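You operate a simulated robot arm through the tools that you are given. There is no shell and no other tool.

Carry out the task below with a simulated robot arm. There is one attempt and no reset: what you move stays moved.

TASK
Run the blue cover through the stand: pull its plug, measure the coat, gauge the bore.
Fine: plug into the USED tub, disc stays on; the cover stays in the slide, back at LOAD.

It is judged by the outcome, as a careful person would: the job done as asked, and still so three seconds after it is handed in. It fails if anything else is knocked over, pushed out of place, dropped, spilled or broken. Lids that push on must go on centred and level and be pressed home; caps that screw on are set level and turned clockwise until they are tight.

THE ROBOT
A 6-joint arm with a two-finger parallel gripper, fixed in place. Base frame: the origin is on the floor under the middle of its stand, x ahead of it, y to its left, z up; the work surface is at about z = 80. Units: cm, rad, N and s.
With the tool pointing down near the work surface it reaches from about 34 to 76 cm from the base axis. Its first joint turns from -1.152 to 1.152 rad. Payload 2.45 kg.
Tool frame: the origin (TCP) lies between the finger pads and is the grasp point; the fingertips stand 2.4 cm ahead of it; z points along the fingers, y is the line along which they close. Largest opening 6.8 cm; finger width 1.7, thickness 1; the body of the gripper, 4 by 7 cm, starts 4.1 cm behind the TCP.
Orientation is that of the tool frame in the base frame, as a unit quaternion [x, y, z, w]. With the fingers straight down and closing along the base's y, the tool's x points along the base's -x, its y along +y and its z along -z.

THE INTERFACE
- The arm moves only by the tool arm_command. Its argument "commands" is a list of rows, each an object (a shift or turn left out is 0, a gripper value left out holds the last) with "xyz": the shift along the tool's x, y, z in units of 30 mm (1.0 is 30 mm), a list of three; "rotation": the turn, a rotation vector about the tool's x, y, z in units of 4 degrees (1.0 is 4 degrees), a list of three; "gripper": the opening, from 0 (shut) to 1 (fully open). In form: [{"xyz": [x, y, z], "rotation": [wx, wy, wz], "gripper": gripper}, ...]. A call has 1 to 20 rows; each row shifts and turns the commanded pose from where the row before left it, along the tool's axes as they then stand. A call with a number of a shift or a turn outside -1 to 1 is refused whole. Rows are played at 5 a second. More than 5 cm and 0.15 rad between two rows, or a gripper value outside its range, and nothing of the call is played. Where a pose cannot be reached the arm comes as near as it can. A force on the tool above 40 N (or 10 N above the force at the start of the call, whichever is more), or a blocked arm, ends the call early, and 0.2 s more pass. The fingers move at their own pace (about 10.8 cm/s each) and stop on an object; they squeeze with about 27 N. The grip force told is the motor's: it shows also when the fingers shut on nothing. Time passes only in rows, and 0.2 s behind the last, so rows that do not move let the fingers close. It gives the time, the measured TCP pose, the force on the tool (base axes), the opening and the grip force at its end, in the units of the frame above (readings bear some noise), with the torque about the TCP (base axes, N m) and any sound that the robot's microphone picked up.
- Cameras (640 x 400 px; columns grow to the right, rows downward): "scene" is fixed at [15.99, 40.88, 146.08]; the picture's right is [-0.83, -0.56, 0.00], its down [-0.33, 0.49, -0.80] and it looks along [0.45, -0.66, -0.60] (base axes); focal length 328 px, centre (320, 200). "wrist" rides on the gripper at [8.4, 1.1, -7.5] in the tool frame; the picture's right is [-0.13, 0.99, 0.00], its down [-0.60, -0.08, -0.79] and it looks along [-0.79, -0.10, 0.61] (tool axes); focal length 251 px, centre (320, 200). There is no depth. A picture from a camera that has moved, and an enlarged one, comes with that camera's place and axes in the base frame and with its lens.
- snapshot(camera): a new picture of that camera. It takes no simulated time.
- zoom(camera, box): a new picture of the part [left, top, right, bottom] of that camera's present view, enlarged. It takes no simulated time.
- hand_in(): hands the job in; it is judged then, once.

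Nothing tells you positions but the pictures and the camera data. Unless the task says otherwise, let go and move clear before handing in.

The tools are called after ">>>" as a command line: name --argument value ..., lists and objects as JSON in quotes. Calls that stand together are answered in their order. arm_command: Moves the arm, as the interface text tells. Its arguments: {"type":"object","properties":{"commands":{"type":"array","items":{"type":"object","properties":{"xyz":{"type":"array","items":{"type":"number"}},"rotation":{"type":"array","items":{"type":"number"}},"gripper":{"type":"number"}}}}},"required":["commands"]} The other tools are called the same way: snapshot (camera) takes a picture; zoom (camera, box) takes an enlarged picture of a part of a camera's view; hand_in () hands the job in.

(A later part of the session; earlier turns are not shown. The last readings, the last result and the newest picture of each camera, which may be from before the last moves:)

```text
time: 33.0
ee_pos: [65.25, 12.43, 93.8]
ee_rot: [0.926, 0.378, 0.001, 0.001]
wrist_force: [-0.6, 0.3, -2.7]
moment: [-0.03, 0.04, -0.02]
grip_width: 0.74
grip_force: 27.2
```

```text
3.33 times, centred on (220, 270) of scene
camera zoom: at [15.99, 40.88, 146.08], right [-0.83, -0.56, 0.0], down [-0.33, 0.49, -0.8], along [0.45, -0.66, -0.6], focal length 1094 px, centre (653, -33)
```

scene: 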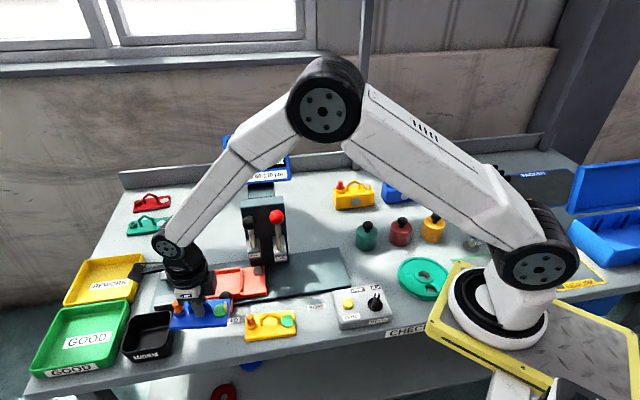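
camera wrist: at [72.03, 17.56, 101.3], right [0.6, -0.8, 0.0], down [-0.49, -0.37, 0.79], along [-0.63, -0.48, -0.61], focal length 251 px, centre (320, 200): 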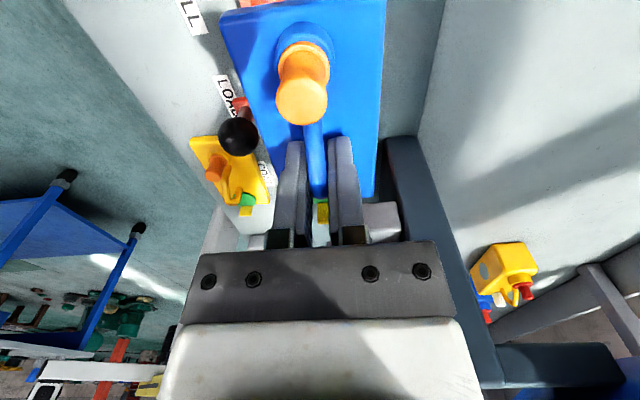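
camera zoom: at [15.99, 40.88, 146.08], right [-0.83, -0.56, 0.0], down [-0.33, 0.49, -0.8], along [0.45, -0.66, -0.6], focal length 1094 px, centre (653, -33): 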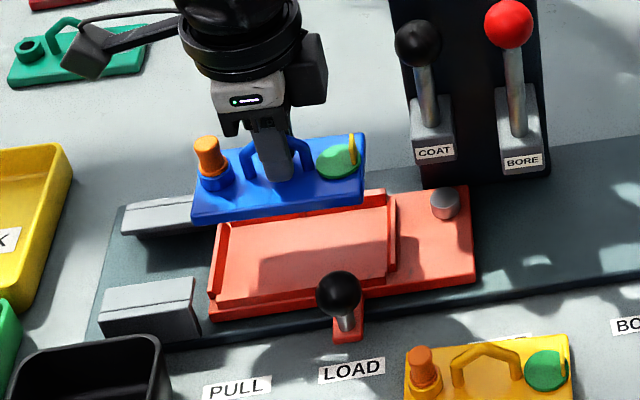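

The scene view shows the nest and the hovering cover together. I'll enlarge it to measure the alignment.

>>> zoom --camera "scene" --box '[170, 240, 270, 320]'

>>> zoom --camera "scene" --box '[140, 255, 220, 315]'

```text
5.00 times, centred on (220, 280) of scene
camera zoom: at [15.99, 40.88, 146.08], right [-0.83, -0.56, 0.0], down [-0.33, 0.49, -0.8], along [0.45, -0.66, -0.6], focal length 1641 px, centre (820, -200)
```

zoom: 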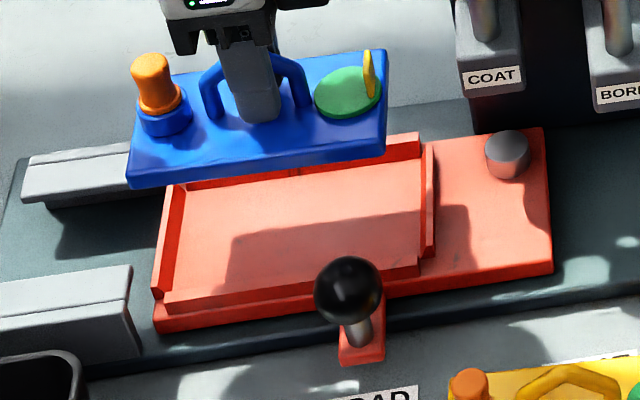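

```text
6.67 times, centred on (180, 285) of scene
camera zoom: at [15.99, 40.88, 146.08], right [-0.83, -0.56, 0.0], down [-0.33, 0.49, -0.8], along [0.45, -0.66, -0.6], focal length 2187 px, centre (1253, -367)
```

zoom: 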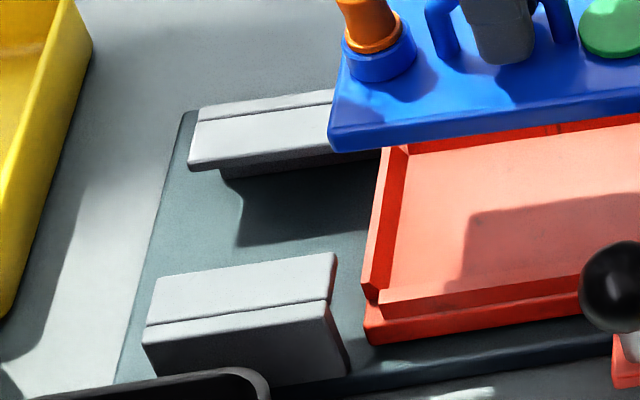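

The grey blocks have overhanging lips, so the cover will slide under them at PULL. I'm well centred along the track and will lower to just above the nest walls before checking again.

>>> arm_command --commands '[{"xyz": [0, -0.1, 0.3]}, {"xyz": [0, 0, 0.4]}, {"xyz": [0, 0, 0.4]}, {"xyz": [0, 0, 0.4]}, {"xyz": [0, 0, 0.25]}, {}]'

>>> snapshot --camera "wrist"

>>> zoom --camera "scene" --box '[170, 240, 270, 320]'

>>> zoom --camera "wrist" --box '[200, 0, 420, 160]'

```text
time: 34.4
ee_pos: [65.02, 12.75, 88.49]
ee_rot: [0.926, 0.378, 0.0, 0.0]
wrist_force: [0.2, 0.4, -2.6]
moment: [0.0, 0.0, -0.02]
grip_width: 0.75
grip_force: 27.2
```

```text
taken
camera wrist: at [71.73, 17.85, 96.1], right [0.6, -0.8, 0.0], down [-0.49, -0.37, 0.79], along [-0.63, -0.48, -0.61], focal length 251 px, centre (320, 200)
```

wrist: 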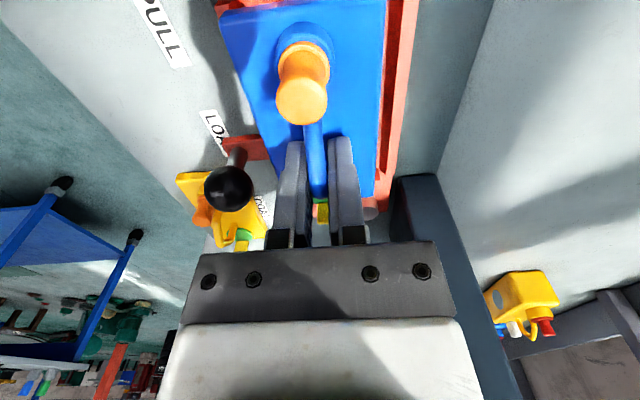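

```text
5.00 times, centred on (220, 280) of scene
camera zoom: at [15.99, 40.88, 146.08], right [-0.83, -0.56, 0.0], down [-0.33, 0.49, -0.8], along [0.45, -0.66, -0.6], focal length 1641 px, centre (820, -200)
```

zoom: 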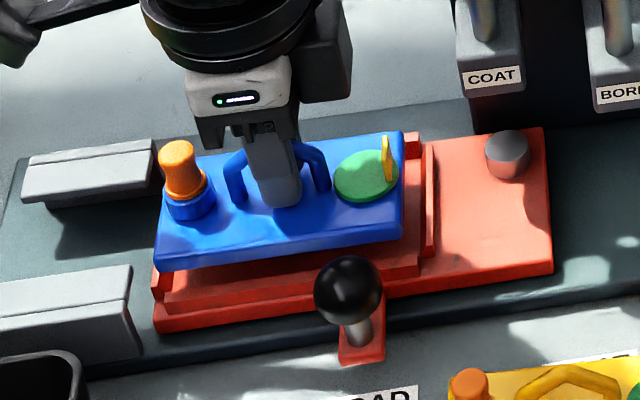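

```text
2.50 times, centred on (310, 80) of wrist
camera zoom: at [71.73, 17.85, 96.1], right [0.6, -0.8, 0.0], down [-0.49, -0.37, 0.79], along [-0.63, -0.48, -0.61], focal length 629 px, centre (345, 500)
```

zoom: 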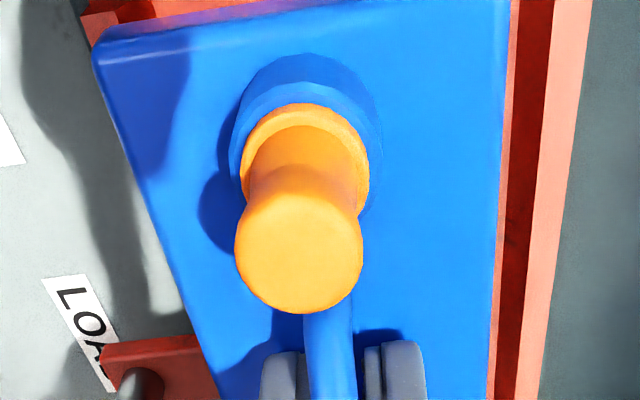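

Along the track it looks centred. I'll check the sideways gap and the angle more closely.

>>> zoom --camera "wrist" --box '[350, 0, 430, 200]'

>>> zoom --camera "wrist" --box '[210, 0, 290, 140]'

>>> zoom --camera "scene" --box '[190, 255, 260, 305]'

```text
2.00 times, centred on (390, 100) of wrist
camera zoom: at [71.73, 17.85, 96.1], right [0.6, -0.8, 0.0], down [-0.49, -0.37, 0.79], along [-0.63, -0.48, -0.61], focal length 503 px, centre (180, 400)
```

zoom: 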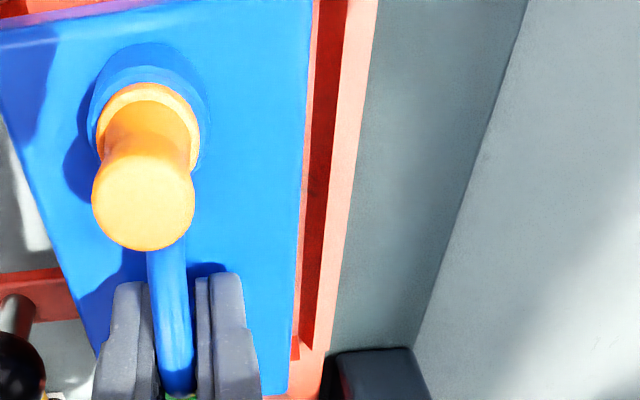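

```text
2.86 times, centred on (250, 70) of wrist
camera zoom: at [71.73, 17.85, 96.1], right [0.6, -0.8, 0.0], down [-0.49, -0.37, 0.79], along [-0.63, -0.48, -0.61], focal length 718 px, centre (520, 571)
```

zoom: 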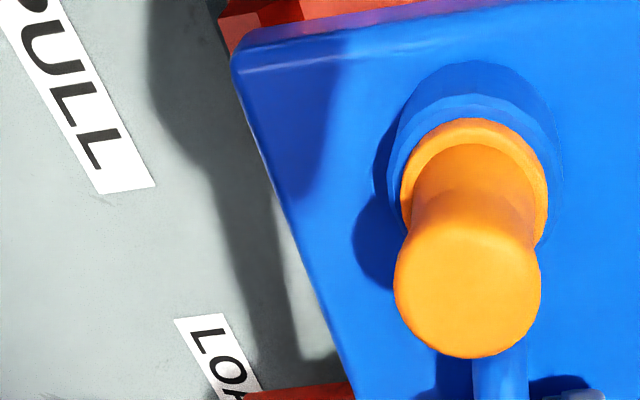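

```text
8.00 times, centred on (225, 280) of scene
camera zoom: at [15.99, 40.88, 146.08], right [-0.83, -0.56, 0.0], down [-0.33, 0.49, -0.8], along [0.45, -0.66, -0.6], focal length 2625 px, centre (1080, -440)
```

zoom: 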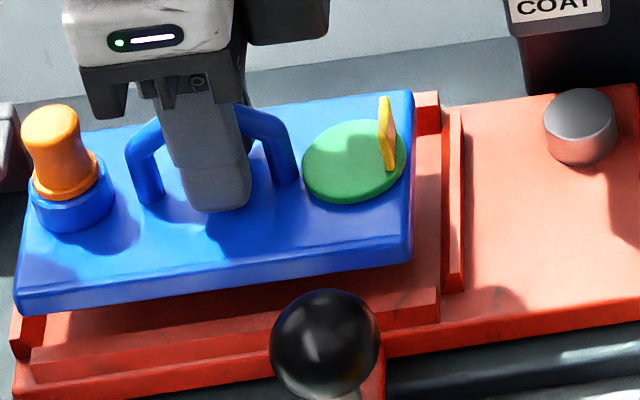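

>>> zoom --camera "scene" --box '[185, 285, 225, 315]'

>>> zoom --camera "scene" --box '[230, 260, 260, 300]'

```text
13.33 times, centred on (205, 300) of scene
camera zoom: at [15.99, 40.88, 146.08], right [-0.83, -0.56, 0.0], down [-0.33, 0.49, -0.8], along [0.45, -0.66, -0.6], focal length 4375 px, centre (1853, -1133)
```

zoom: 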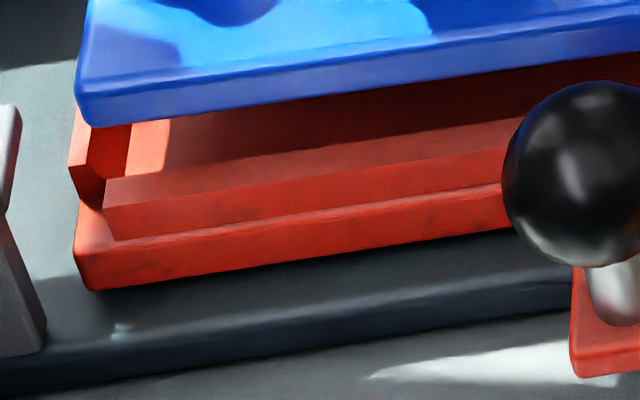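

```text
10.00 times, centred on (245, 280) of scene
camera zoom: at [15.99, 40.88, 146.08], right [-0.83, -0.56, 0.0], down [-0.33, 0.49, -0.8], along [0.45, -0.66, -0.6], focal length 3281 px, centre (1070, -600)
```

zoom: 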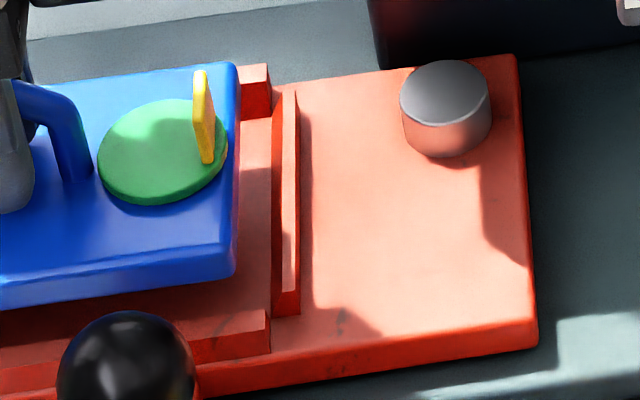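

The track angle matches at about 44.5°. The cover sits about 4 mm too far to the front, so I'll shift it back and lower gently until it seats.

>>> arm_command --commands '[{"xyz": [0, 0.15, 0]}, {"xyz": [0, 0, 0.2]}, {"xyz": [0, 0, 0.2]}, {}]'

>>> zoom --camera "scene" --box '[180, 255, 260, 315]'

>>> zoom --camera "wrist" --box '[350, 0, 430, 200]'

```text
time: 35.4
ee_pos: [65.36, 12.39, 87.35]
ee_rot: [0.925, 0.379, 0.001, 0.001]
wrist_force: [0.7, -0.1, -3.3]
moment: [0.01, -0.01, 0.0]
grip_width: 0.78
grip_force: 27.1
```

```text
6.67 times, centred on (220, 285) of scene
camera zoom: at [15.99, 40.88, 146.08], right [-0.83, -0.56, 0.0], down [-0.33, 0.49, -0.8], along [0.45, -0.66, -0.6], focal length 2187 px, centre (987, -367)
```

zoom: 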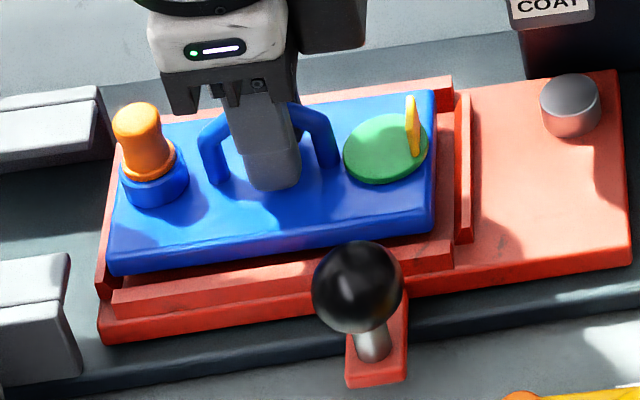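

```text
2.00 times, centred on (390, 100) of wrist
camera zoom: at [72.1, 17.59, 94.85], right [0.6, -0.8, 0.0], down [-0.49, -0.37, 0.79], along [-0.63, -0.48, -0.61], focal length 503 px, centre (180, 400)
```

zoom: 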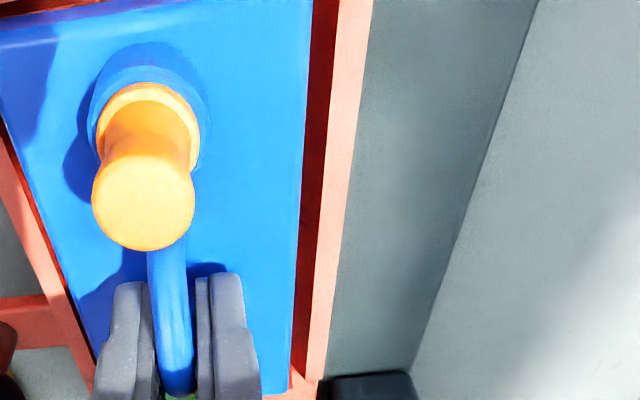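

>>> arm_command --commands '[{"xyz": [0, 0.04, 0.1]}, {"xyz": [0, 0, 0.1]}, {"xyz": [0, 0, 0.07]}, {}]'

>>> zoom --camera "scene" --box '[180, 255, 260, 315]'

```text
time: 36.4
ee_pos: [65.39, 12.36, 86.63]
ee_rot: [0.926, 0.378, 0.002, 0.001]
wrist_force: [-4.7, -1.2, 10.4]
moment: [-0.28, 0.23, 0.03]
grip_width: 0.74
grip_force: 27.3
```

```text
6.67 times, centred on (220, 285) of scene
camera zoom: at [15.95, 40.87, 146.08], right [-0.83, -0.56, 0.0], down [-0.33, 0.49, -0.8], along [0.45, -0.66, -0.6], focal length 2187 px, centre (987, -367)
```

zoom: 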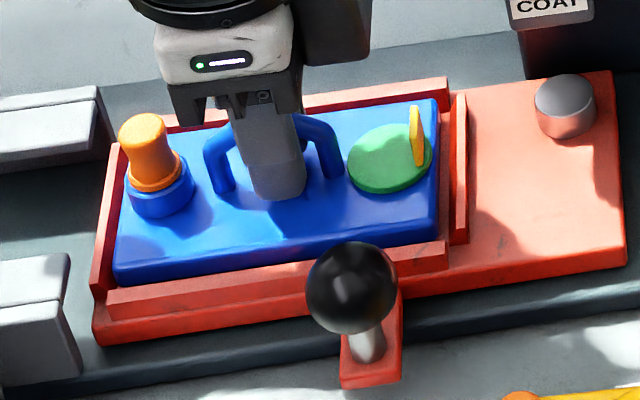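

The cover touched down with its bottom at about z = 82.65, which matches the nest floor. I'll ease off, release, rise, and check how it sits.

>>> arm_command --commands '[{"xyz": [0, 0, -0.02]}, {"gripper": 0.4}, {}, {"xyz": [0, 0, -0.3]}, {"xyz": [0, 0, -0.7]}, {"xyz": [0, 0, -1]}, {"xyz": [0, 0, -1]}, {}]'

>>> zoom --camera "scene" --box '[170, 250, 270, 325]'

>>> snapshot --camera "wrist"

```text
time: 38.2
ee_pos: [65.3, 12.36, 95.34]
ee_rot: [0.925, 0.379, 0.0, 0.0]
wrist_force: [-1.3, 0.0, 0.7]
moment: [0.04, -0.01, 0.01]
grip_width: 2.73
grip_force: 0.0
```

```text
5.33 times, centred on (220, 288) of scene
camera zoom: at [15.99, 40.88, 146.08], right [-0.83, -0.56, 0.0], down [-0.33, 0.49, -0.8], along [0.45, -0.66, -0.6], focal length 1750 px, centre (853, -267)
```

zoom: 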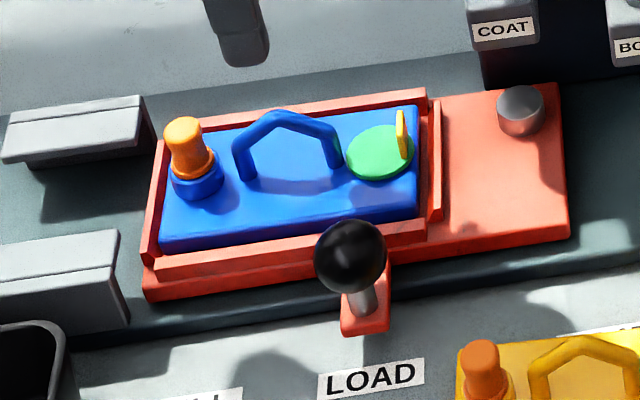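

```text
taken
camera wrist: at [72.01, 17.51, 102.97], right [0.6, -0.8, 0.0], down [-0.49, -0.37, 0.79], along [-0.63, -0.48, -0.61], focal length 251 px, centre (320, 200)
```

wrist: 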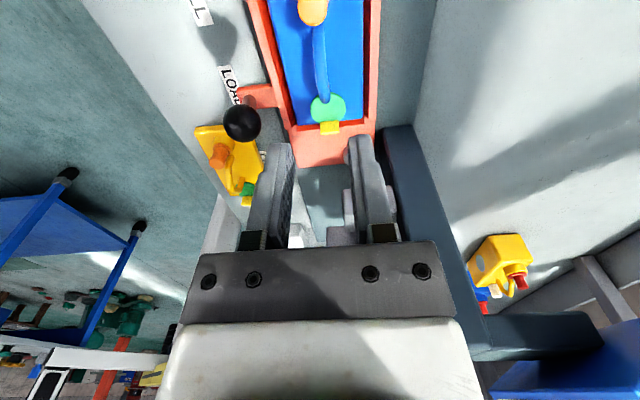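

The cover is seated level in the nest. Next I'll move above the slide's black knob, at about (58.5, 15.2), to run the slide to PULL.

>>> arm_command --commands '[{"xyz": [-0.241, -0.563, 0], "gripper": 0.65}, {"xyz": [-0.241, -0.563, 0]}, {"xyz": [-0.241, -0.563, 0]}, {"xyz": [-0.241, -0.563, 0]}, {"xyz": [0, 0, 0.8]}, {}]'

>>> snapshot --camera "wrist"

>>> zoom --camera "scene" --box '[170, 240, 290, 330]'

```text
time: 39.6
ee_pos: [58.64, 15.11, 93.04]
ee_rot: [0.926, 0.379, 0.0, 0.0]
wrist_force: [-0.4, 0.9, 0.2]
moment: [0.02, 0.01, -0.04]
grip_width: 4.46
grip_force: 0.2
```

```text
taken
camera wrist: at [65.36, 20.2, 100.6], right [0.6, -0.8, 0.0], down [-0.49, -0.37, 0.79], along [-0.63, -0.48, -0.61], focal length 251 px, centre (320, 200)
```

wrist: 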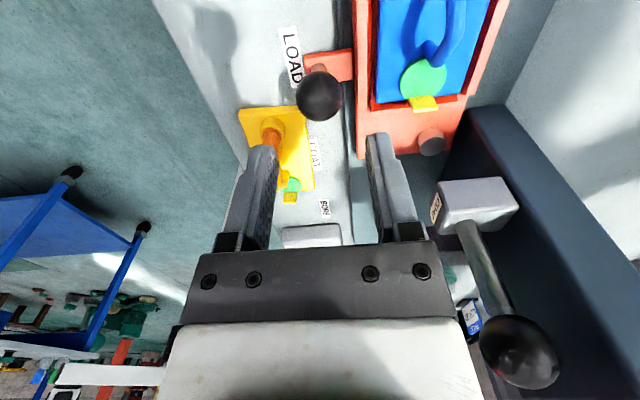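

```text
4.44 times, centred on (230, 285) of scene
camera zoom: at [15.99, 40.88, 146.08], right [-0.83, -0.56, 0.0], down [-0.33, 0.49, -0.8], along [0.45, -0.66, -0.6], focal length 1458 px, centre (720, -178)
```

zoom: 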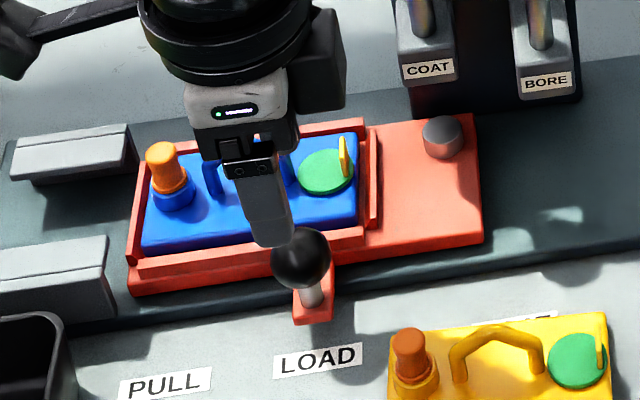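

>>> arm_command --commands '[{"xyz": [-0.08, -0.02, 0.6]}, {"xyz": [0, 0, 0.7]}, {"xyz": [0, 0, 0.6]}, {"xyz": [0, 0, 0.35]}, {}]'

>>> snapshot --camera "wrist"

>>> zoom --camera "scene" --box '[180, 250, 280, 325]'

```text
time: 40.8
ee_pos: [58.29, 14.94, 86.51]
ee_rot: [0.925, 0.379, 0.0, 0.0]
wrist_force: [0.5, -0.1, -0.3]
moment: [-0.01, -0.01, -0.02]
grip_width: 4.41
grip_force: 0.0
```

```text
taken
camera wrist: at [65.07, 20.02, 93.99], right [0.6, -0.8, 0.0], down [-0.49, -0.37, 0.79], along [-0.63, -0.48, -0.61], focal length 251 px, centre (320, 200)
```

wrist: 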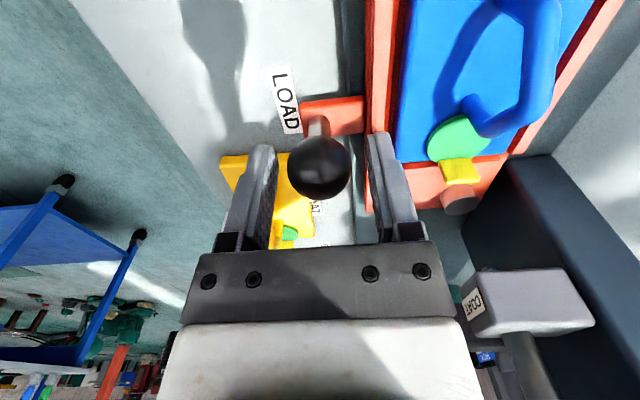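

```text
5.33 times, centred on (230, 288) of scene
camera zoom: at [15.99, 40.88, 146.08], right [-0.83, -0.56, 0.0], down [-0.33, 0.49, -0.8], along [0.45, -0.66, -0.6], focal length 1750 px, centre (800, -267)
```

zoom: 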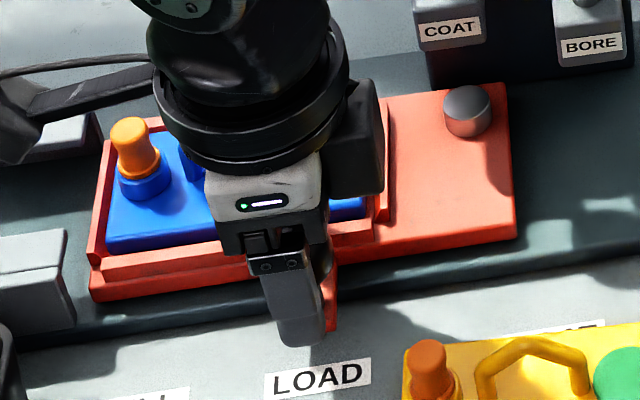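

The ball is between the fingers, so I'll close on it.

>>> arm_command --commands '[{"xyz": [0, 0, 0.1], "gripper": 0}, {}, {}, {}]'

```text
time: 41.8
ee_pos: [58.49, 14.93, 86.33]
ee_rot: [0.925, 0.379, 0.003, 0.0]
wrist_force: [-4.4, 1.9, 35.6]
moment: [-0.36, 0.51, -0.01]
grip_width: 2.94
grip_force: 43.4
```

There's an unexpected 36 N upward force, so I'll open, back off and look.

>>> arm_command --commands '[{"gripper": 0.65}, {"xyz": [0, 0, -0.1]}, {}]'

>>> zoom --camera "wrist" --box '[220, 60, 440, 260]'

>>> zoom --camera "scene" --box '[200, 270, 260, 320]'

```text
time: 42.6
ee_pos: [58.38, 14.94, 86.36]
ee_rot: [0.926, 0.378, 0.0, 0.001]
wrist_force: [0.3, 0.3, -0.4]
moment: [-0.01, 0.02, -0.01]
grip_width: 4.43
grip_force: 0.0
```

```text
2.00 times, centred on (330, 160) of wrist
camera zoom: at [65.08, 20.06, 93.89], right [0.6, -0.8, 0.0], down [-0.49, -0.37, 0.79], along [-0.63, -0.48, -0.61], focal length 503 px, centre (300, 280)
```

zoom: 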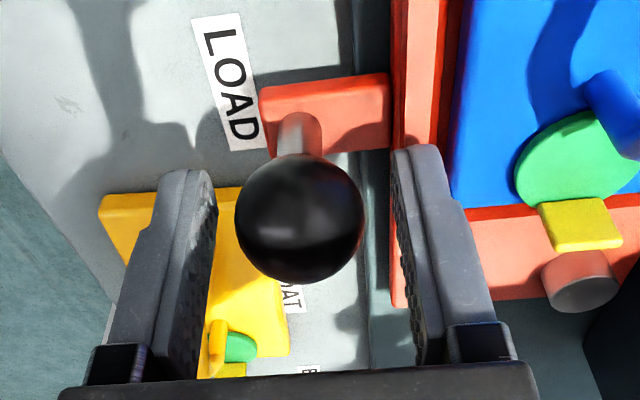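

```text
8.00 times, centred on (230, 295) of scene
camera zoom: at [15.99, 40.88, 146.08], right [-0.83, -0.56, 0.0], down [-0.33, 0.49, -0.8], along [0.45, -0.66, -0.6], focal length 2625 px, centre (1040, -560)
```

zoom: 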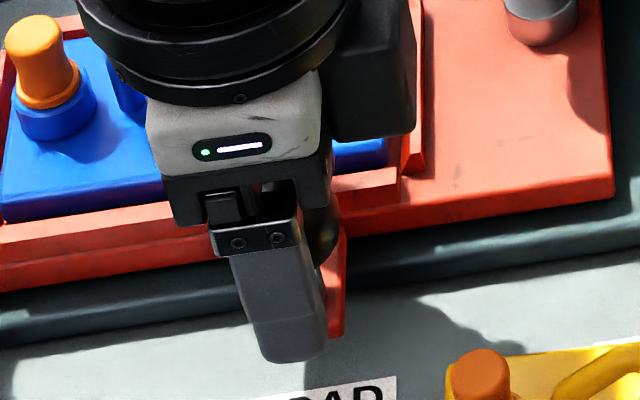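

That force came from moving down while the fingers closed on the rigid knob. The ball is centred, about 2.95 cm across, at z ≈ 85.5. I'll close with no vertical motion.

>>> arm_command --commands '[{"gripper": 0}, {}, {}, {}]'

```text
time: 43.6
ee_pos: [58.29, 15.0, 86.39]
ee_rot: [0.926, 0.378, 0.0, 0.001]
wrist_force: [1.7, -1.9, -3.0]
moment: [0.01, -0.02, 0.0]
grip_width: 3.0
grip_force: 43.5
```

>>> arm_command --commands '[{"xyz": [0.1, 0, 0]}, {"xyz": [0.1, 0, 0]}, {"xyz": [0.15, 0, 0]}, {}]'

>>> zoom --camera "scene" --box '[140, 240, 280, 340]'

```text
time: 44.6
ee_pos: [59.14, 15.57, 86.41]
ee_rot: [0.925, 0.379, 0.0, 0.0]
wrist_force: [5.0, -7.2, -1.5]
moment: [-0.58, 0.53, -0.11]
grip_width: 2.95
grip_force: 43.5
```

```text
4.00 times, centred on (210, 290) of scene
camera zoom: at [16.01, 40.86, 146.08], right [-0.83, -0.56, 0.0], down [-0.33, 0.49, -0.8], along [0.45, -0.66, -0.6], focal length 1312 px, centre (760, -160)
```

zoom: 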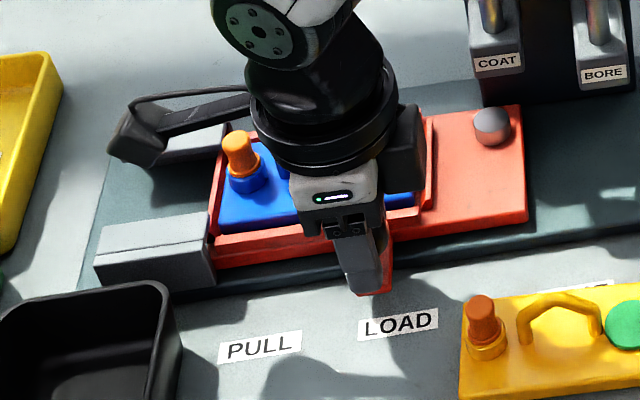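

The slide moves easily with the knob. The track direction is slightly shallower than my tool heading, so I'll correct for that and continue towards PULL in small steps.

>>> arm_command --commands '[{"xyz": [0.15, 0.01, 0]}, {"xyz": [0.2, 0.006, 0]}, {"xyz": [0.2, 0.006, 0]}, {"xyz": [0.2, 0.006, 0]}, {"xyz": [0.15, 0.005, 0]}, {}]'

>>> zoom --camera "scene" --box '[140, 240, 280, 340]'

```text
time: 46.0
ee_pos: [61.07, 17.61, 86.38]
ee_rot: [0.926, 0.379, 0.0, 0.0]
wrist_force: [-2.8, 3.2, -1.6]
moment: [0.28, -0.26, 0.06]
grip_width: 2.96
grip_force: 43.3
```

```text
4.00 times, centred on (210, 290) of scene
camera zoom: at [15.98, 40.89, 146.08], right [-0.83, -0.56, 0.0], down [-0.33, 0.49, -0.8], along [0.45, -0.66, -0.6], focal length 1312 px, centre (760, -160)
```

zoom: 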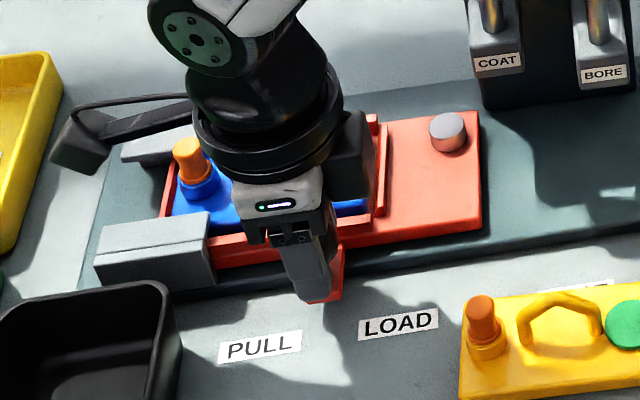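

>>> arm_command --commands '[{"xyz": [0.2, 0, 0]}, {"xyz": [0.2, 0, 0]}, {"xyz": [0.2, 0, 0]}, {"xyz": [0.2, 0, 0]}, {"xyz": [0.2, 0, 0]}, {"xyz": [0.1, 0, 0]}, {}]'

>>> zoom --camera "scene" --box '[140, 240, 280, 340]'

>>> snapshot --camera "wrist"

```text
time: 47.6
ee_pos: [63.48, 19.99, 86.38]
ee_rot: [0.925, 0.38, 0.001, 0.0]
wrist_force: [-14.5, 16.5, 4.1]
moment: [-0.02, 0.29, 0.04]
grip_width: 2.99
grip_force: 43.4
```

```text
4.00 times, centred on (210, 290) of scene
camera zoom: at [15.94, 40.92, 146.07], right [-0.83, -0.56, 0.0], down [-0.33, 0.49, -0.8], along [0.45, -0.66, -0.6], focal length 1312 px, centre (760, -160)
```

zoom: 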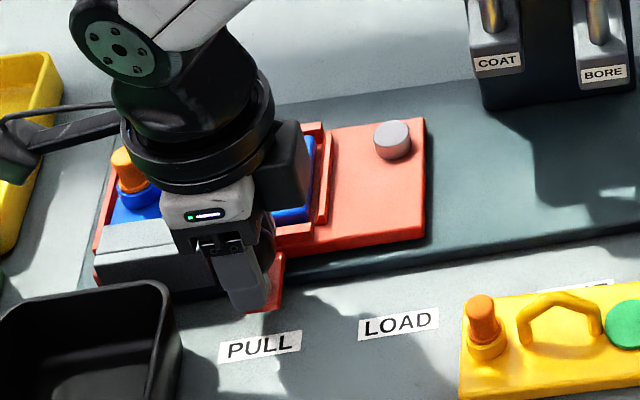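

```text
taken
camera wrist: at [70.17, 25.14, 93.91], right [0.6, -0.8, 0.0], down [-0.48, -0.37, 0.79], along [-0.63, -0.48, -0.61], focal length 251 px, centre (320, 200)
```

wrist: 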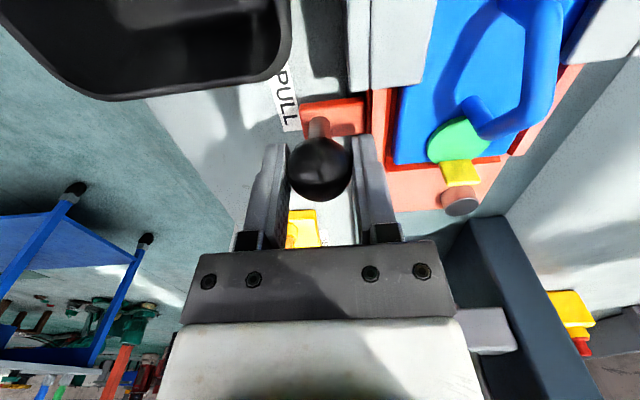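

The slide is almost at PULL but a sideways force has built up. I'll relieve it and move the last few millimetres.

>>> arm_command --commands '[{"xyz": [0, -0.025, 0]}, {"xyz": [0.06, 0, 0]}, {"xyz": [0.03, 0, 0]}, {}]'

>>> zoom --camera "wrist" --box '[230, 0, 640, 220]'

```text
time: 48.6
ee_pos: [63.57, 20.04, 86.47]
ee_rot: [0.925, 0.38, 0.0, 0.0]
wrist_force: [-14.1, 14.8, 3.7]
moment: [0.07, 0.06, 0.04]
grip_width: 2.94
grip_force: 43.0
```

```text
1.56 times, centred on (435, 110) of wrist
camera zoom: at [70.38, 25.34, 93.91], right [0.6, -0.8, 0.0], down [-0.49, -0.37, 0.79], along [-0.63, -0.48, -0.61], focal length 392 px, centre (140, 340)
```

zoom: 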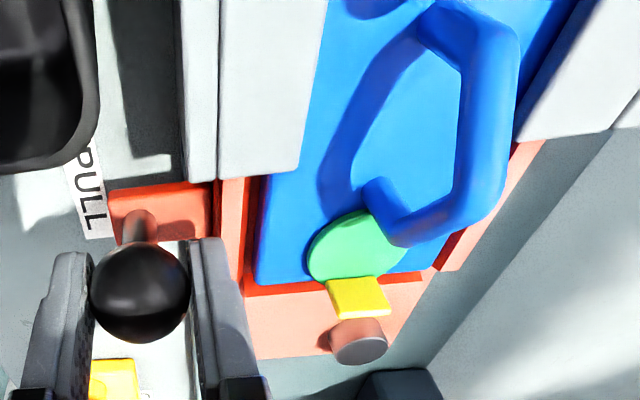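

>>> arm_command --commands '[{"xyz": [0.04, -0.025, 0]}, {}, {"gripper": 0.65}, {}, {"xyz": [0, 0, -0.5]}, {"xyz": [0, 0, -1]}, {"xyz": [0, 0, -1]}, {}]'

>>> snapshot --camera "scene"

>>> snapshot --camera "wrist"

>>> zoom --camera "scene" --box '[130, 240, 270, 340]'

```text
time: 50.4
ee_pos: [63.73, 20.32, 94.13]
ee_rot: [0.926, 0.378, 0.001, 0.0]
wrist_force: [0.0, -0.6, 0.4]
moment: [0.04, -0.01, -0.04]
grip_width: 4.41
grip_force: 0.0
```

```text
taken
```

scene: 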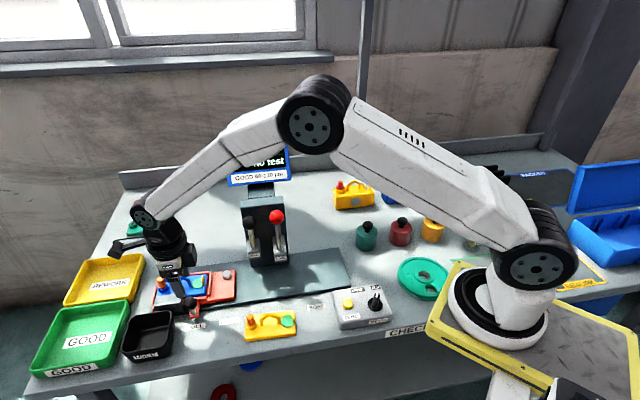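

```text
taken
camera wrist: at [70.52, 25.38, 101.64], right [0.6, -0.8, 0.0], down [-0.49, -0.37, 0.79], along [-0.63, -0.48, -0.61], focal length 251 px, centre (320, 200)
```

wrist: 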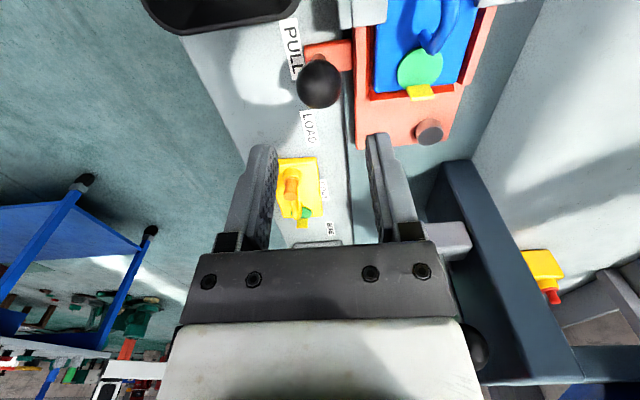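

```text
4.00 times, centred on (200, 290) of scene
camera zoom: at [15.99, 40.88, 146.08], right [-0.83, -0.56, 0.0], down [-0.33, 0.49, -0.8], along [0.45, -0.66, -0.6], focal length 1312 px, centre (800, -160)
```

zoom: 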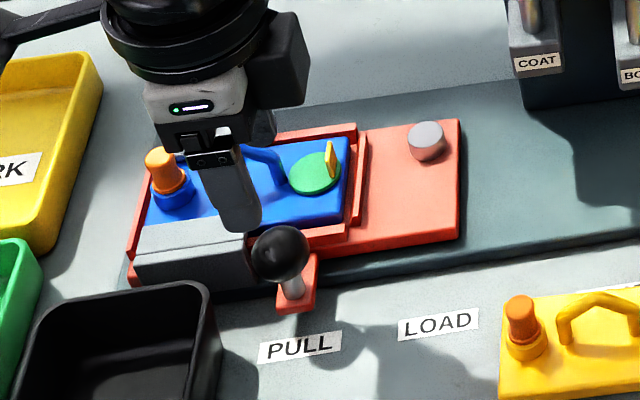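

The slide's tab lines up with PULL and the cover's edges are under the lips. Now I'll go over the orange plug, estimated at about (73.6, 20.4), to see whether I can reach it.

>>> arm_command --commands '[{"xyz": [0.48, 0.458, 0], "gripper": 0.5}, {"xyz": [0.475, 0.458, 0]}, {"xyz": [0.475, 0.458, 0]}, {"xyz": [0.475, 0.458, 0]}, {"xyz": [0.475, 0.458, 0]}, {}]'

>>> snapshot --camera "wrist"

>>> zoom --camera "scene" --box '[110, 230, 250, 330]'

```text
time: 51.8
ee_pos: [73.62, 20.38, 93.91]
ee_rot: [0.925, 0.379, 0.0, 0.0]
wrist_force: [-1.1, 1.2, 0.1]
moment: [0.01, 0.02, -0.01]
grip_width: 3.42
grip_force: 0.0
```

```text
taken
camera wrist: at [80.27, 25.47, 101.51], right [0.6, -0.8, 0.0], down [-0.48, -0.37, 0.79], along [-0.63, -0.48, -0.61], focal length 251 px, centre (320, 200)
```

wrist: 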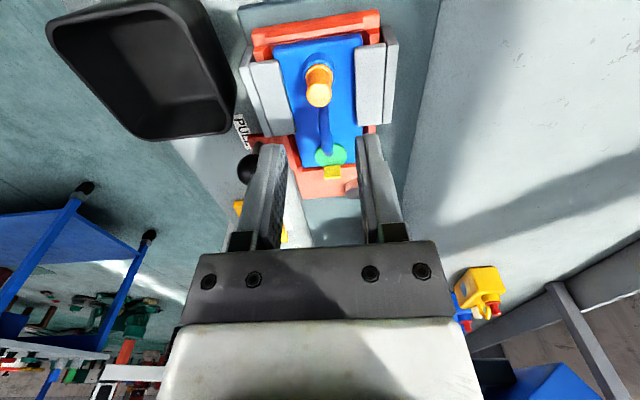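

```text
4.00 times, centred on (180, 280) of scene
camera zoom: at [15.99, 40.88, 146.08], right [-0.83, -0.56, 0.0], down [-0.33, 0.49, -0.8], along [0.45, -0.66, -0.6], focal length 1312 px, centre (880, -120)
```

zoom: 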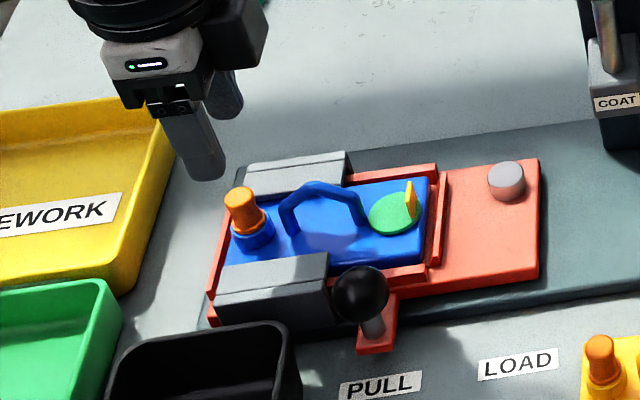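

I can reach it. A closer look at the plug and the lips beside it:

>>> zoom --camera "wrist" --box '[230, 0, 410, 180]'

>>> zoom --camera "scene" --box '[155, 255, 225, 315]'

```text
2.22 times, centred on (320, 90) of wrist
camera zoom: at [80.27, 25.47, 101.51], right [0.6, -0.8, 0.0], down [-0.48, -0.37, 0.79], along [-0.63, -0.48, -0.61], focal length 559 px, centre (320, 444)
```

zoom: 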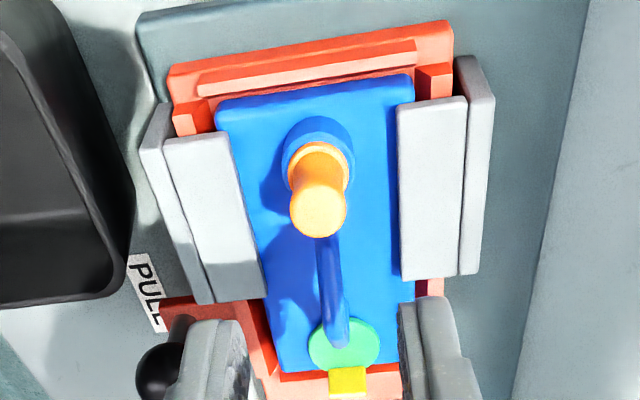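

```text
6.67 times, centred on (190, 285) of scene
camera zoom: at [15.99, 40.88, 146.08], right [-0.83, -0.56, 0.0], down [-0.33, 0.49, -0.8], along [0.45, -0.66, -0.6], focal length 2187 px, centre (1187, -367)
```

zoom: 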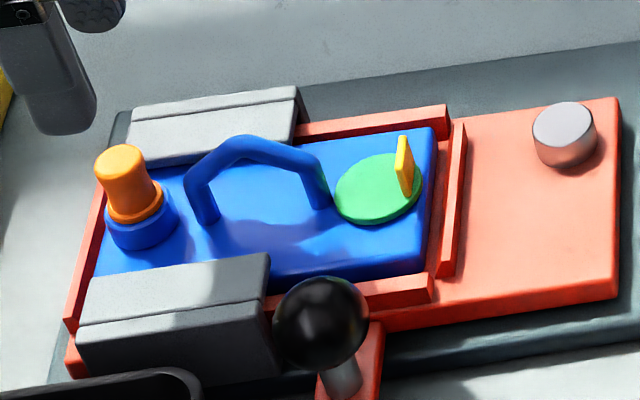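

The plug is centred under the tool, and the lips leave room for the fingers on both sides. Going down with a narrow opening to grip it.

>>> arm_command --commands '[{"xyz": [0.03, 0, 0.6], "gripper": 0.33}, {"xyz": [0, 0, 0.6]}, {"xyz": [0, 0, 0.5]}, {"xyz": [0, 0, 0.35]}, {}]'

>>> snapshot --camera "wrist"

>>> zoom --camera "scene" --box '[140, 240, 230, 315]'

```text
time: 53.0
ee_pos: [73.1, 20.26, 87.83]
ee_rot: [0.926, 0.379, 0.0, 0.0]
wrist_force: [0.6, -0.3, 0.7]
moment: [-0.01, -0.03, 0.01]
grip_width: 2.27
grip_force: 0.0
out of reach, approached as far as the arm can: row 3
```

```text
taken
camera wrist: at [79.93, 25.39, 95.4], right [0.6, -0.8, 0.0], down [-0.49, -0.37, 0.79], along [-0.63, -0.48, -0.61], focal length 251 px, centre (320, 200)
```

wrist: 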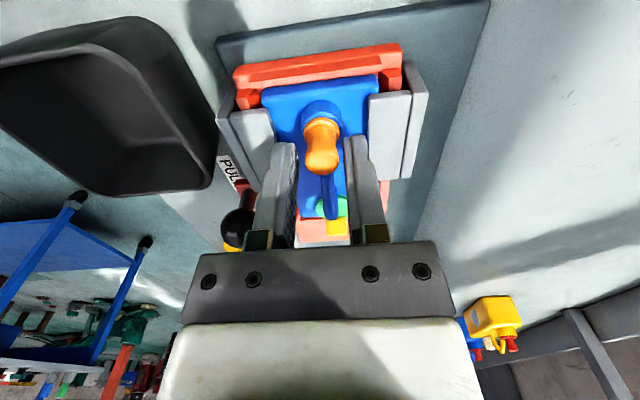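

```text
5.33 times, centred on (185, 278) of scene
camera zoom: at [15.99, 40.88, 146.08], right [-0.83, -0.56, 0.0], down [-0.33, 0.49, -0.8], along [0.45, -0.66, -0.6], focal length 1750 px, centre (1040, -213)
```

zoom: 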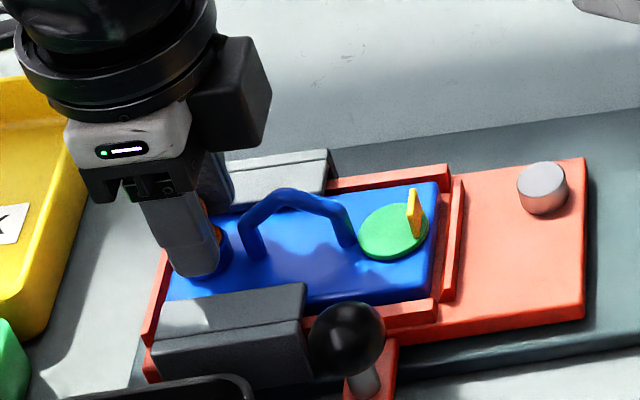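

The arm is about 6 mm short at this height with the tool vertical. I'll back up a little and tilt the tool about 8° outward along the track to gain reach.

>>> arm_command --commands '[{"xyz": [0, 0, -0.5]}, {"xyz": [0, 0, -0.5]}, {"rotation": [0, 1, 0]}, {"rotation": [0, 1, 0]}, {}]'

>>> snapshot --camera "wrist"

```text
time: 54.2
ee_pos: [75.48, 20.95, 90.5]
ee_rot: [0.923, 0.378, 0.065, -0.027]
wrist_force: [-0.4, 0.0, -0.3]
moment: [0.0, 0.02, -0.01]
grip_width: 2.24
grip_force: 0.1
out of reach, approached as far as the arm can: row 3, 4
```

```text
taken
camera wrist: at [81.4, 25.34, 99.17], right [0.6, -0.8, -0.02], down [-0.56, -0.44, 0.7], along [-0.57, -0.41, -0.71], focal length 251 px, centre (320, 200)
```

wrist: 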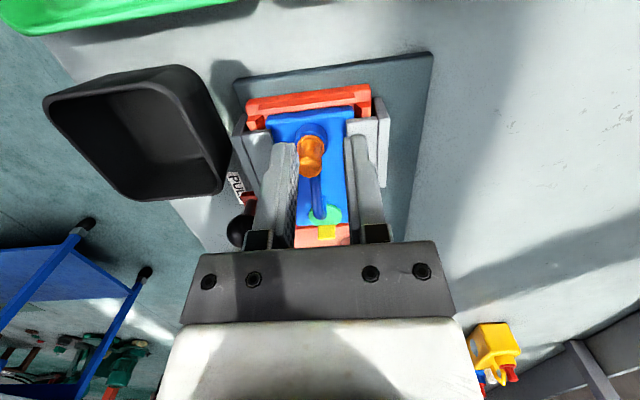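

>>> arm_command --commands '[{}, {}]'

>>> snapshot --camera "scene"

```text
time: 54.8
ee_pos: [75.59, 20.97, 90.59]
ee_rot: [0.923, 0.378, 0.065, -0.026]
wrist_force: [-0.6, -0.4, -0.7]
moment: [-0.03, 0.04, 0.01]
grip_width: 2.24
grip_force: 0.1
```

```text
taken
```

scene: 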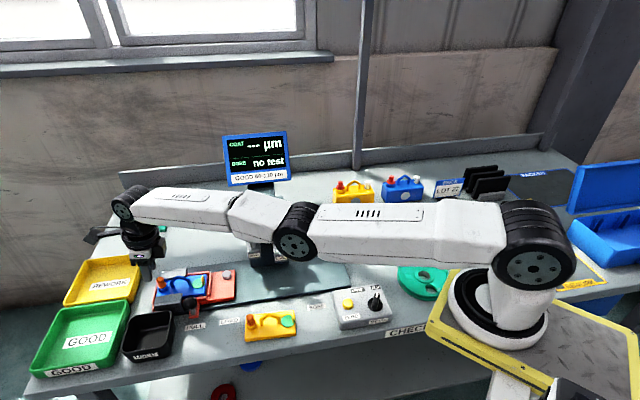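

The arm is now nearly straight at its reach limit, still well clear of the stand and with no contact forces. I'll bring the tilted tool gently back over the plug.

>>> arm_command --commands '[{"xyz": [-0.278, -0.166, -0.04]}, {"xyz": [-0.278, -0.166, -0.04]}, {}]'

>>> snapshot --camera "wrist"

>>> snapshot --camera "scene"

```text
time: 55.6
ee_pos: [73.45, 20.69, 90.57]
ee_rot: [0.923, 0.378, 0.065, -0.028]
wrist_force: [0.3, -0.4, -0.7]
moment: [0.02, 0.01, 0.04]
grip_width: 2.25
grip_force: 0.1
out of reach, approached as far as the arm can: row 1
```

```text
taken
camera wrist: at [79.42, 24.91, 99.26], right [0.6, -0.8, -0.02], down [-0.56, -0.44, 0.7], along [-0.57, -0.41, -0.71], focal length 251 px, centre (320, 200)
```

wrist: 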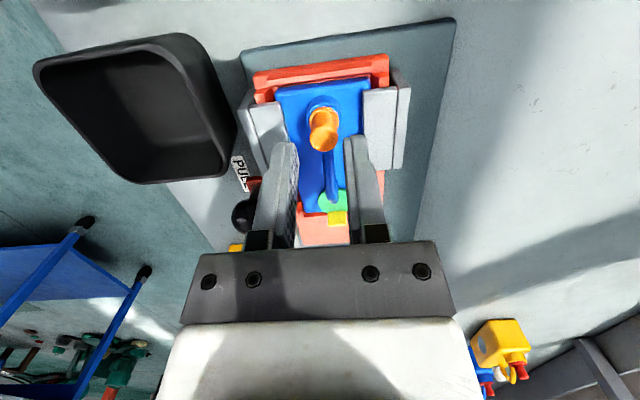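

```text
taken
```

scene: 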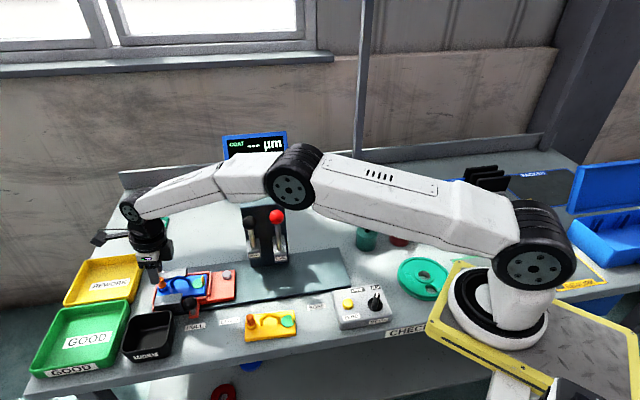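

>>> arm_command --commands '[{"xyz": [-0.05, 0.09, 0.2]}, {"xyz": [-0.03, 0, 0.3]}, {"xyz": [-0.028, 0, 0.3]}, {}]'

>>> snapshot --camera "wrist"

>>> zoom --camera "scene" --box '[120, 220, 230, 310]'

```text
time: 56.6
ee_pos: [73.73, 20.36, 88.2]
ee_rot: [0.923, 0.378, 0.064, -0.026]
wrist_force: [-0.5, 0.0, -0.3]
moment: [-0.02, 0.0, 0.04]
grip_width: 2.22
grip_force: 0.1
```

```text
taken
camera wrist: at [79.71, 24.69, 96.77], right [0.6, -0.8, -0.02], down [-0.56, -0.44, 0.7], along [-0.57, -0.41, -0.71], focal length 251 px, centre (320, 200)
```

wrist: 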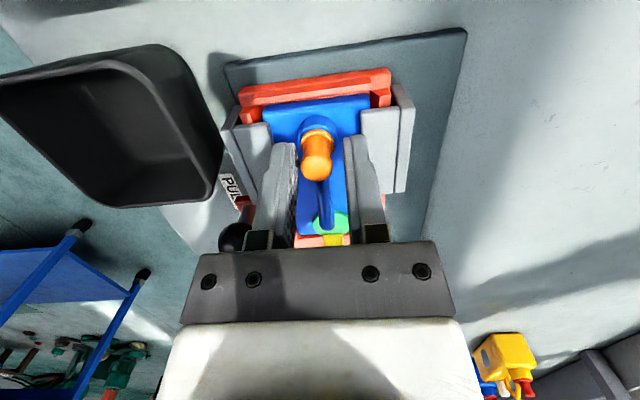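

```text
4.44 times, centred on (175, 265) of scene
camera zoom: at [15.99, 40.88, 146.08], right [-0.83, -0.56, 0.0], down [-0.33, 0.49, -0.8], along [0.45, -0.66, -0.6], focal length 1458 px, centre (964, -89)
```

zoom: 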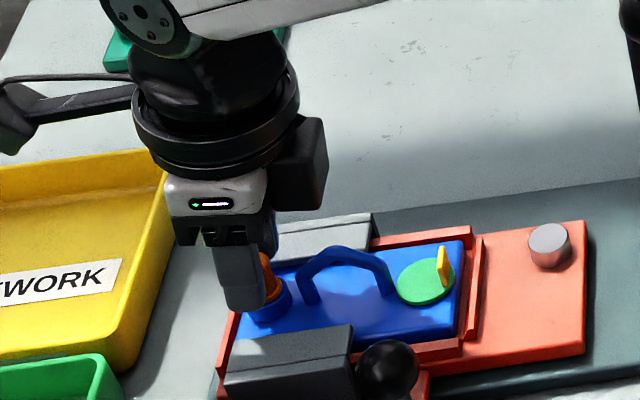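

>>> arm_command --commands '[{"xyz": [0, -0.05, 0]}, {"xyz": [-0.02, 0, 0.14]}, {"xyz": [-0.02, 0, 0.14]}, {}]'

>>> zoom --camera "wrist" --box '[230, 80, 410, 260]'

>>> zoom --camera "scene" --box '[140, 250, 220, 310]'

```text
time: 57.6
ee_pos: [73.62, 20.53, 87.34]
ee_rot: [0.923, 0.378, 0.065, -0.027]
wrist_force: [0.5, 0.1, 0.8]
moment: [0.0, 0.01, 0.0]
grip_width: 2.26
grip_force: 0.1
```

```text
2.22 times, centred on (320, 170) of wrist
camera zoom: at [79.57, 24.82, 95.92], right [0.6, -0.8, -0.02], down [-0.56, -0.44, 0.7], along [-0.57, -0.41, -0.71], focal length 559 px, centre (320, 267)
```

zoom: 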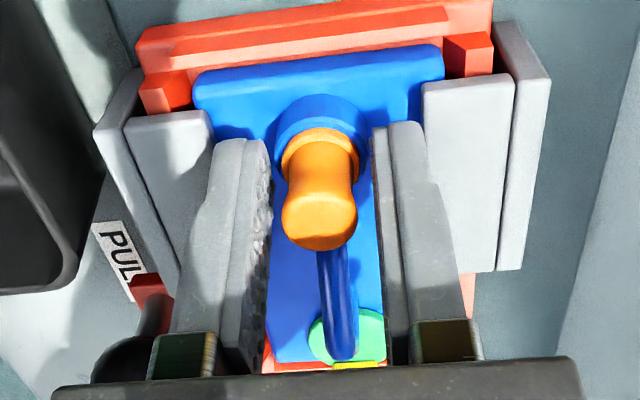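

```text
6.67 times, centred on (180, 280) of scene
camera zoom: at [15.99, 40.88, 146.08], right [-0.83, -0.56, 0.0], down [-0.33, 0.49, -0.8], along [0.45, -0.66, -0.6], focal length 2187 px, centre (1253, -333)
```

zoom: 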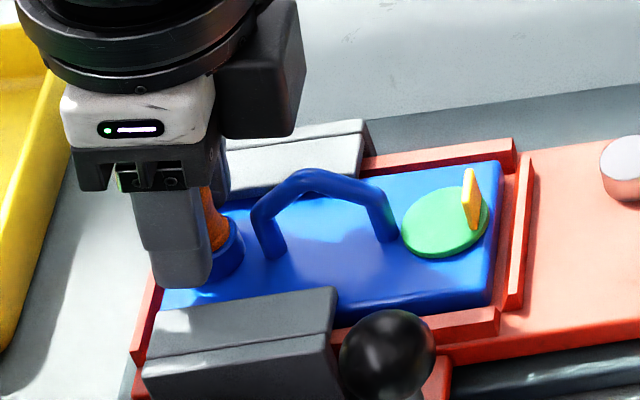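

The plug is between the fingers. I'll trim a couple of millimetres along the track and close on it.

>>> arm_command --commands '[{"xyz": [-0.08, 0, 0.02]}, {}, {"gripper": 0}, {}, {}, {}]'

>>> zoom --camera "wrist" --box '[230, 80, 410, 260]'

```text
time: 59.0
ee_pos: [73.4, 20.4, 87.13]
ee_rot: [0.923, 0.378, 0.064, -0.026]
wrist_force: [0.6, -0.2, 0.6]
moment: [0.04, -0.07, 0.01]
grip_width: 2.1
grip_force: 27.0
```

```text
2.22 times, centred on (320, 170) of wrist
camera zoom: at [79.33, 24.65, 95.81], right [0.6, -0.8, -0.02], down [-0.56, -0.44, 0.7], along [-0.57, -0.41, -0.71], focal length 559 px, centre (320, 267)
```

zoom: 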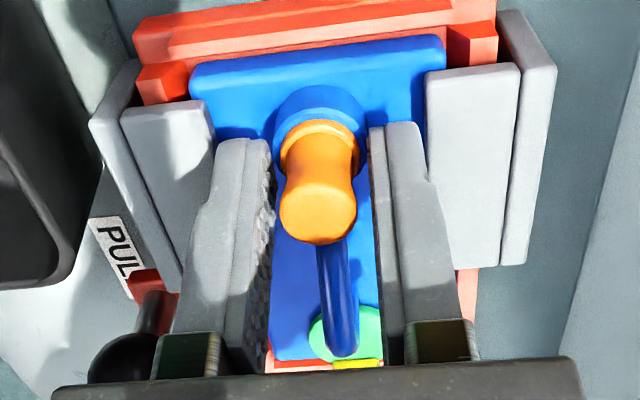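

It stopped at 2.1 cm, so the tips have caught the wide flange. I'll regrip slightly higher on the plug's stem.

>>> arm_command --commands '[{"gripper": 0.33}, {}, {"xyz": [0.02, 0, -0.15]}, {}, {"gripper": 0}, {}, {}, {}]'

>>> zoom --camera "wrist" --box '[230, 80, 410, 260]'

```text
time: 60.8
ee_pos: [73.43, 20.39, 87.84]
ee_rot: [0.923, 0.378, 0.067, -0.027]
wrist_force: [-4.6, -1.6, 16.2]
moment: [0.24, 0.3, 0.03]
grip_width: 0.58
grip_force: 26.5
```

```text
2.22 times, centred on (320, 170) of wrist
camera zoom: at [79.38, 24.66, 96.51], right [0.6, -0.8, -0.02], down [-0.56, -0.44, 0.7], along [-0.56, -0.41, -0.71], focal length 559 px, centre (320, 267)
```

zoom: 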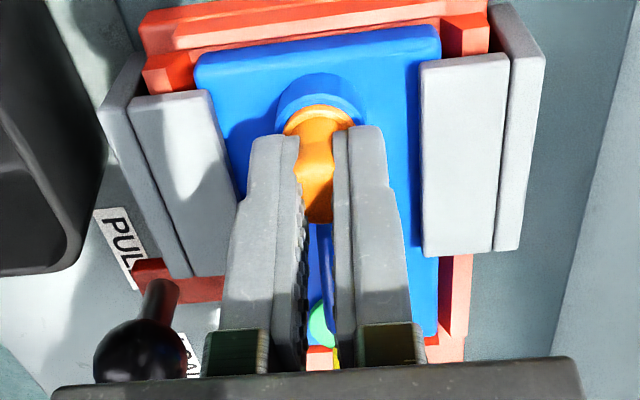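

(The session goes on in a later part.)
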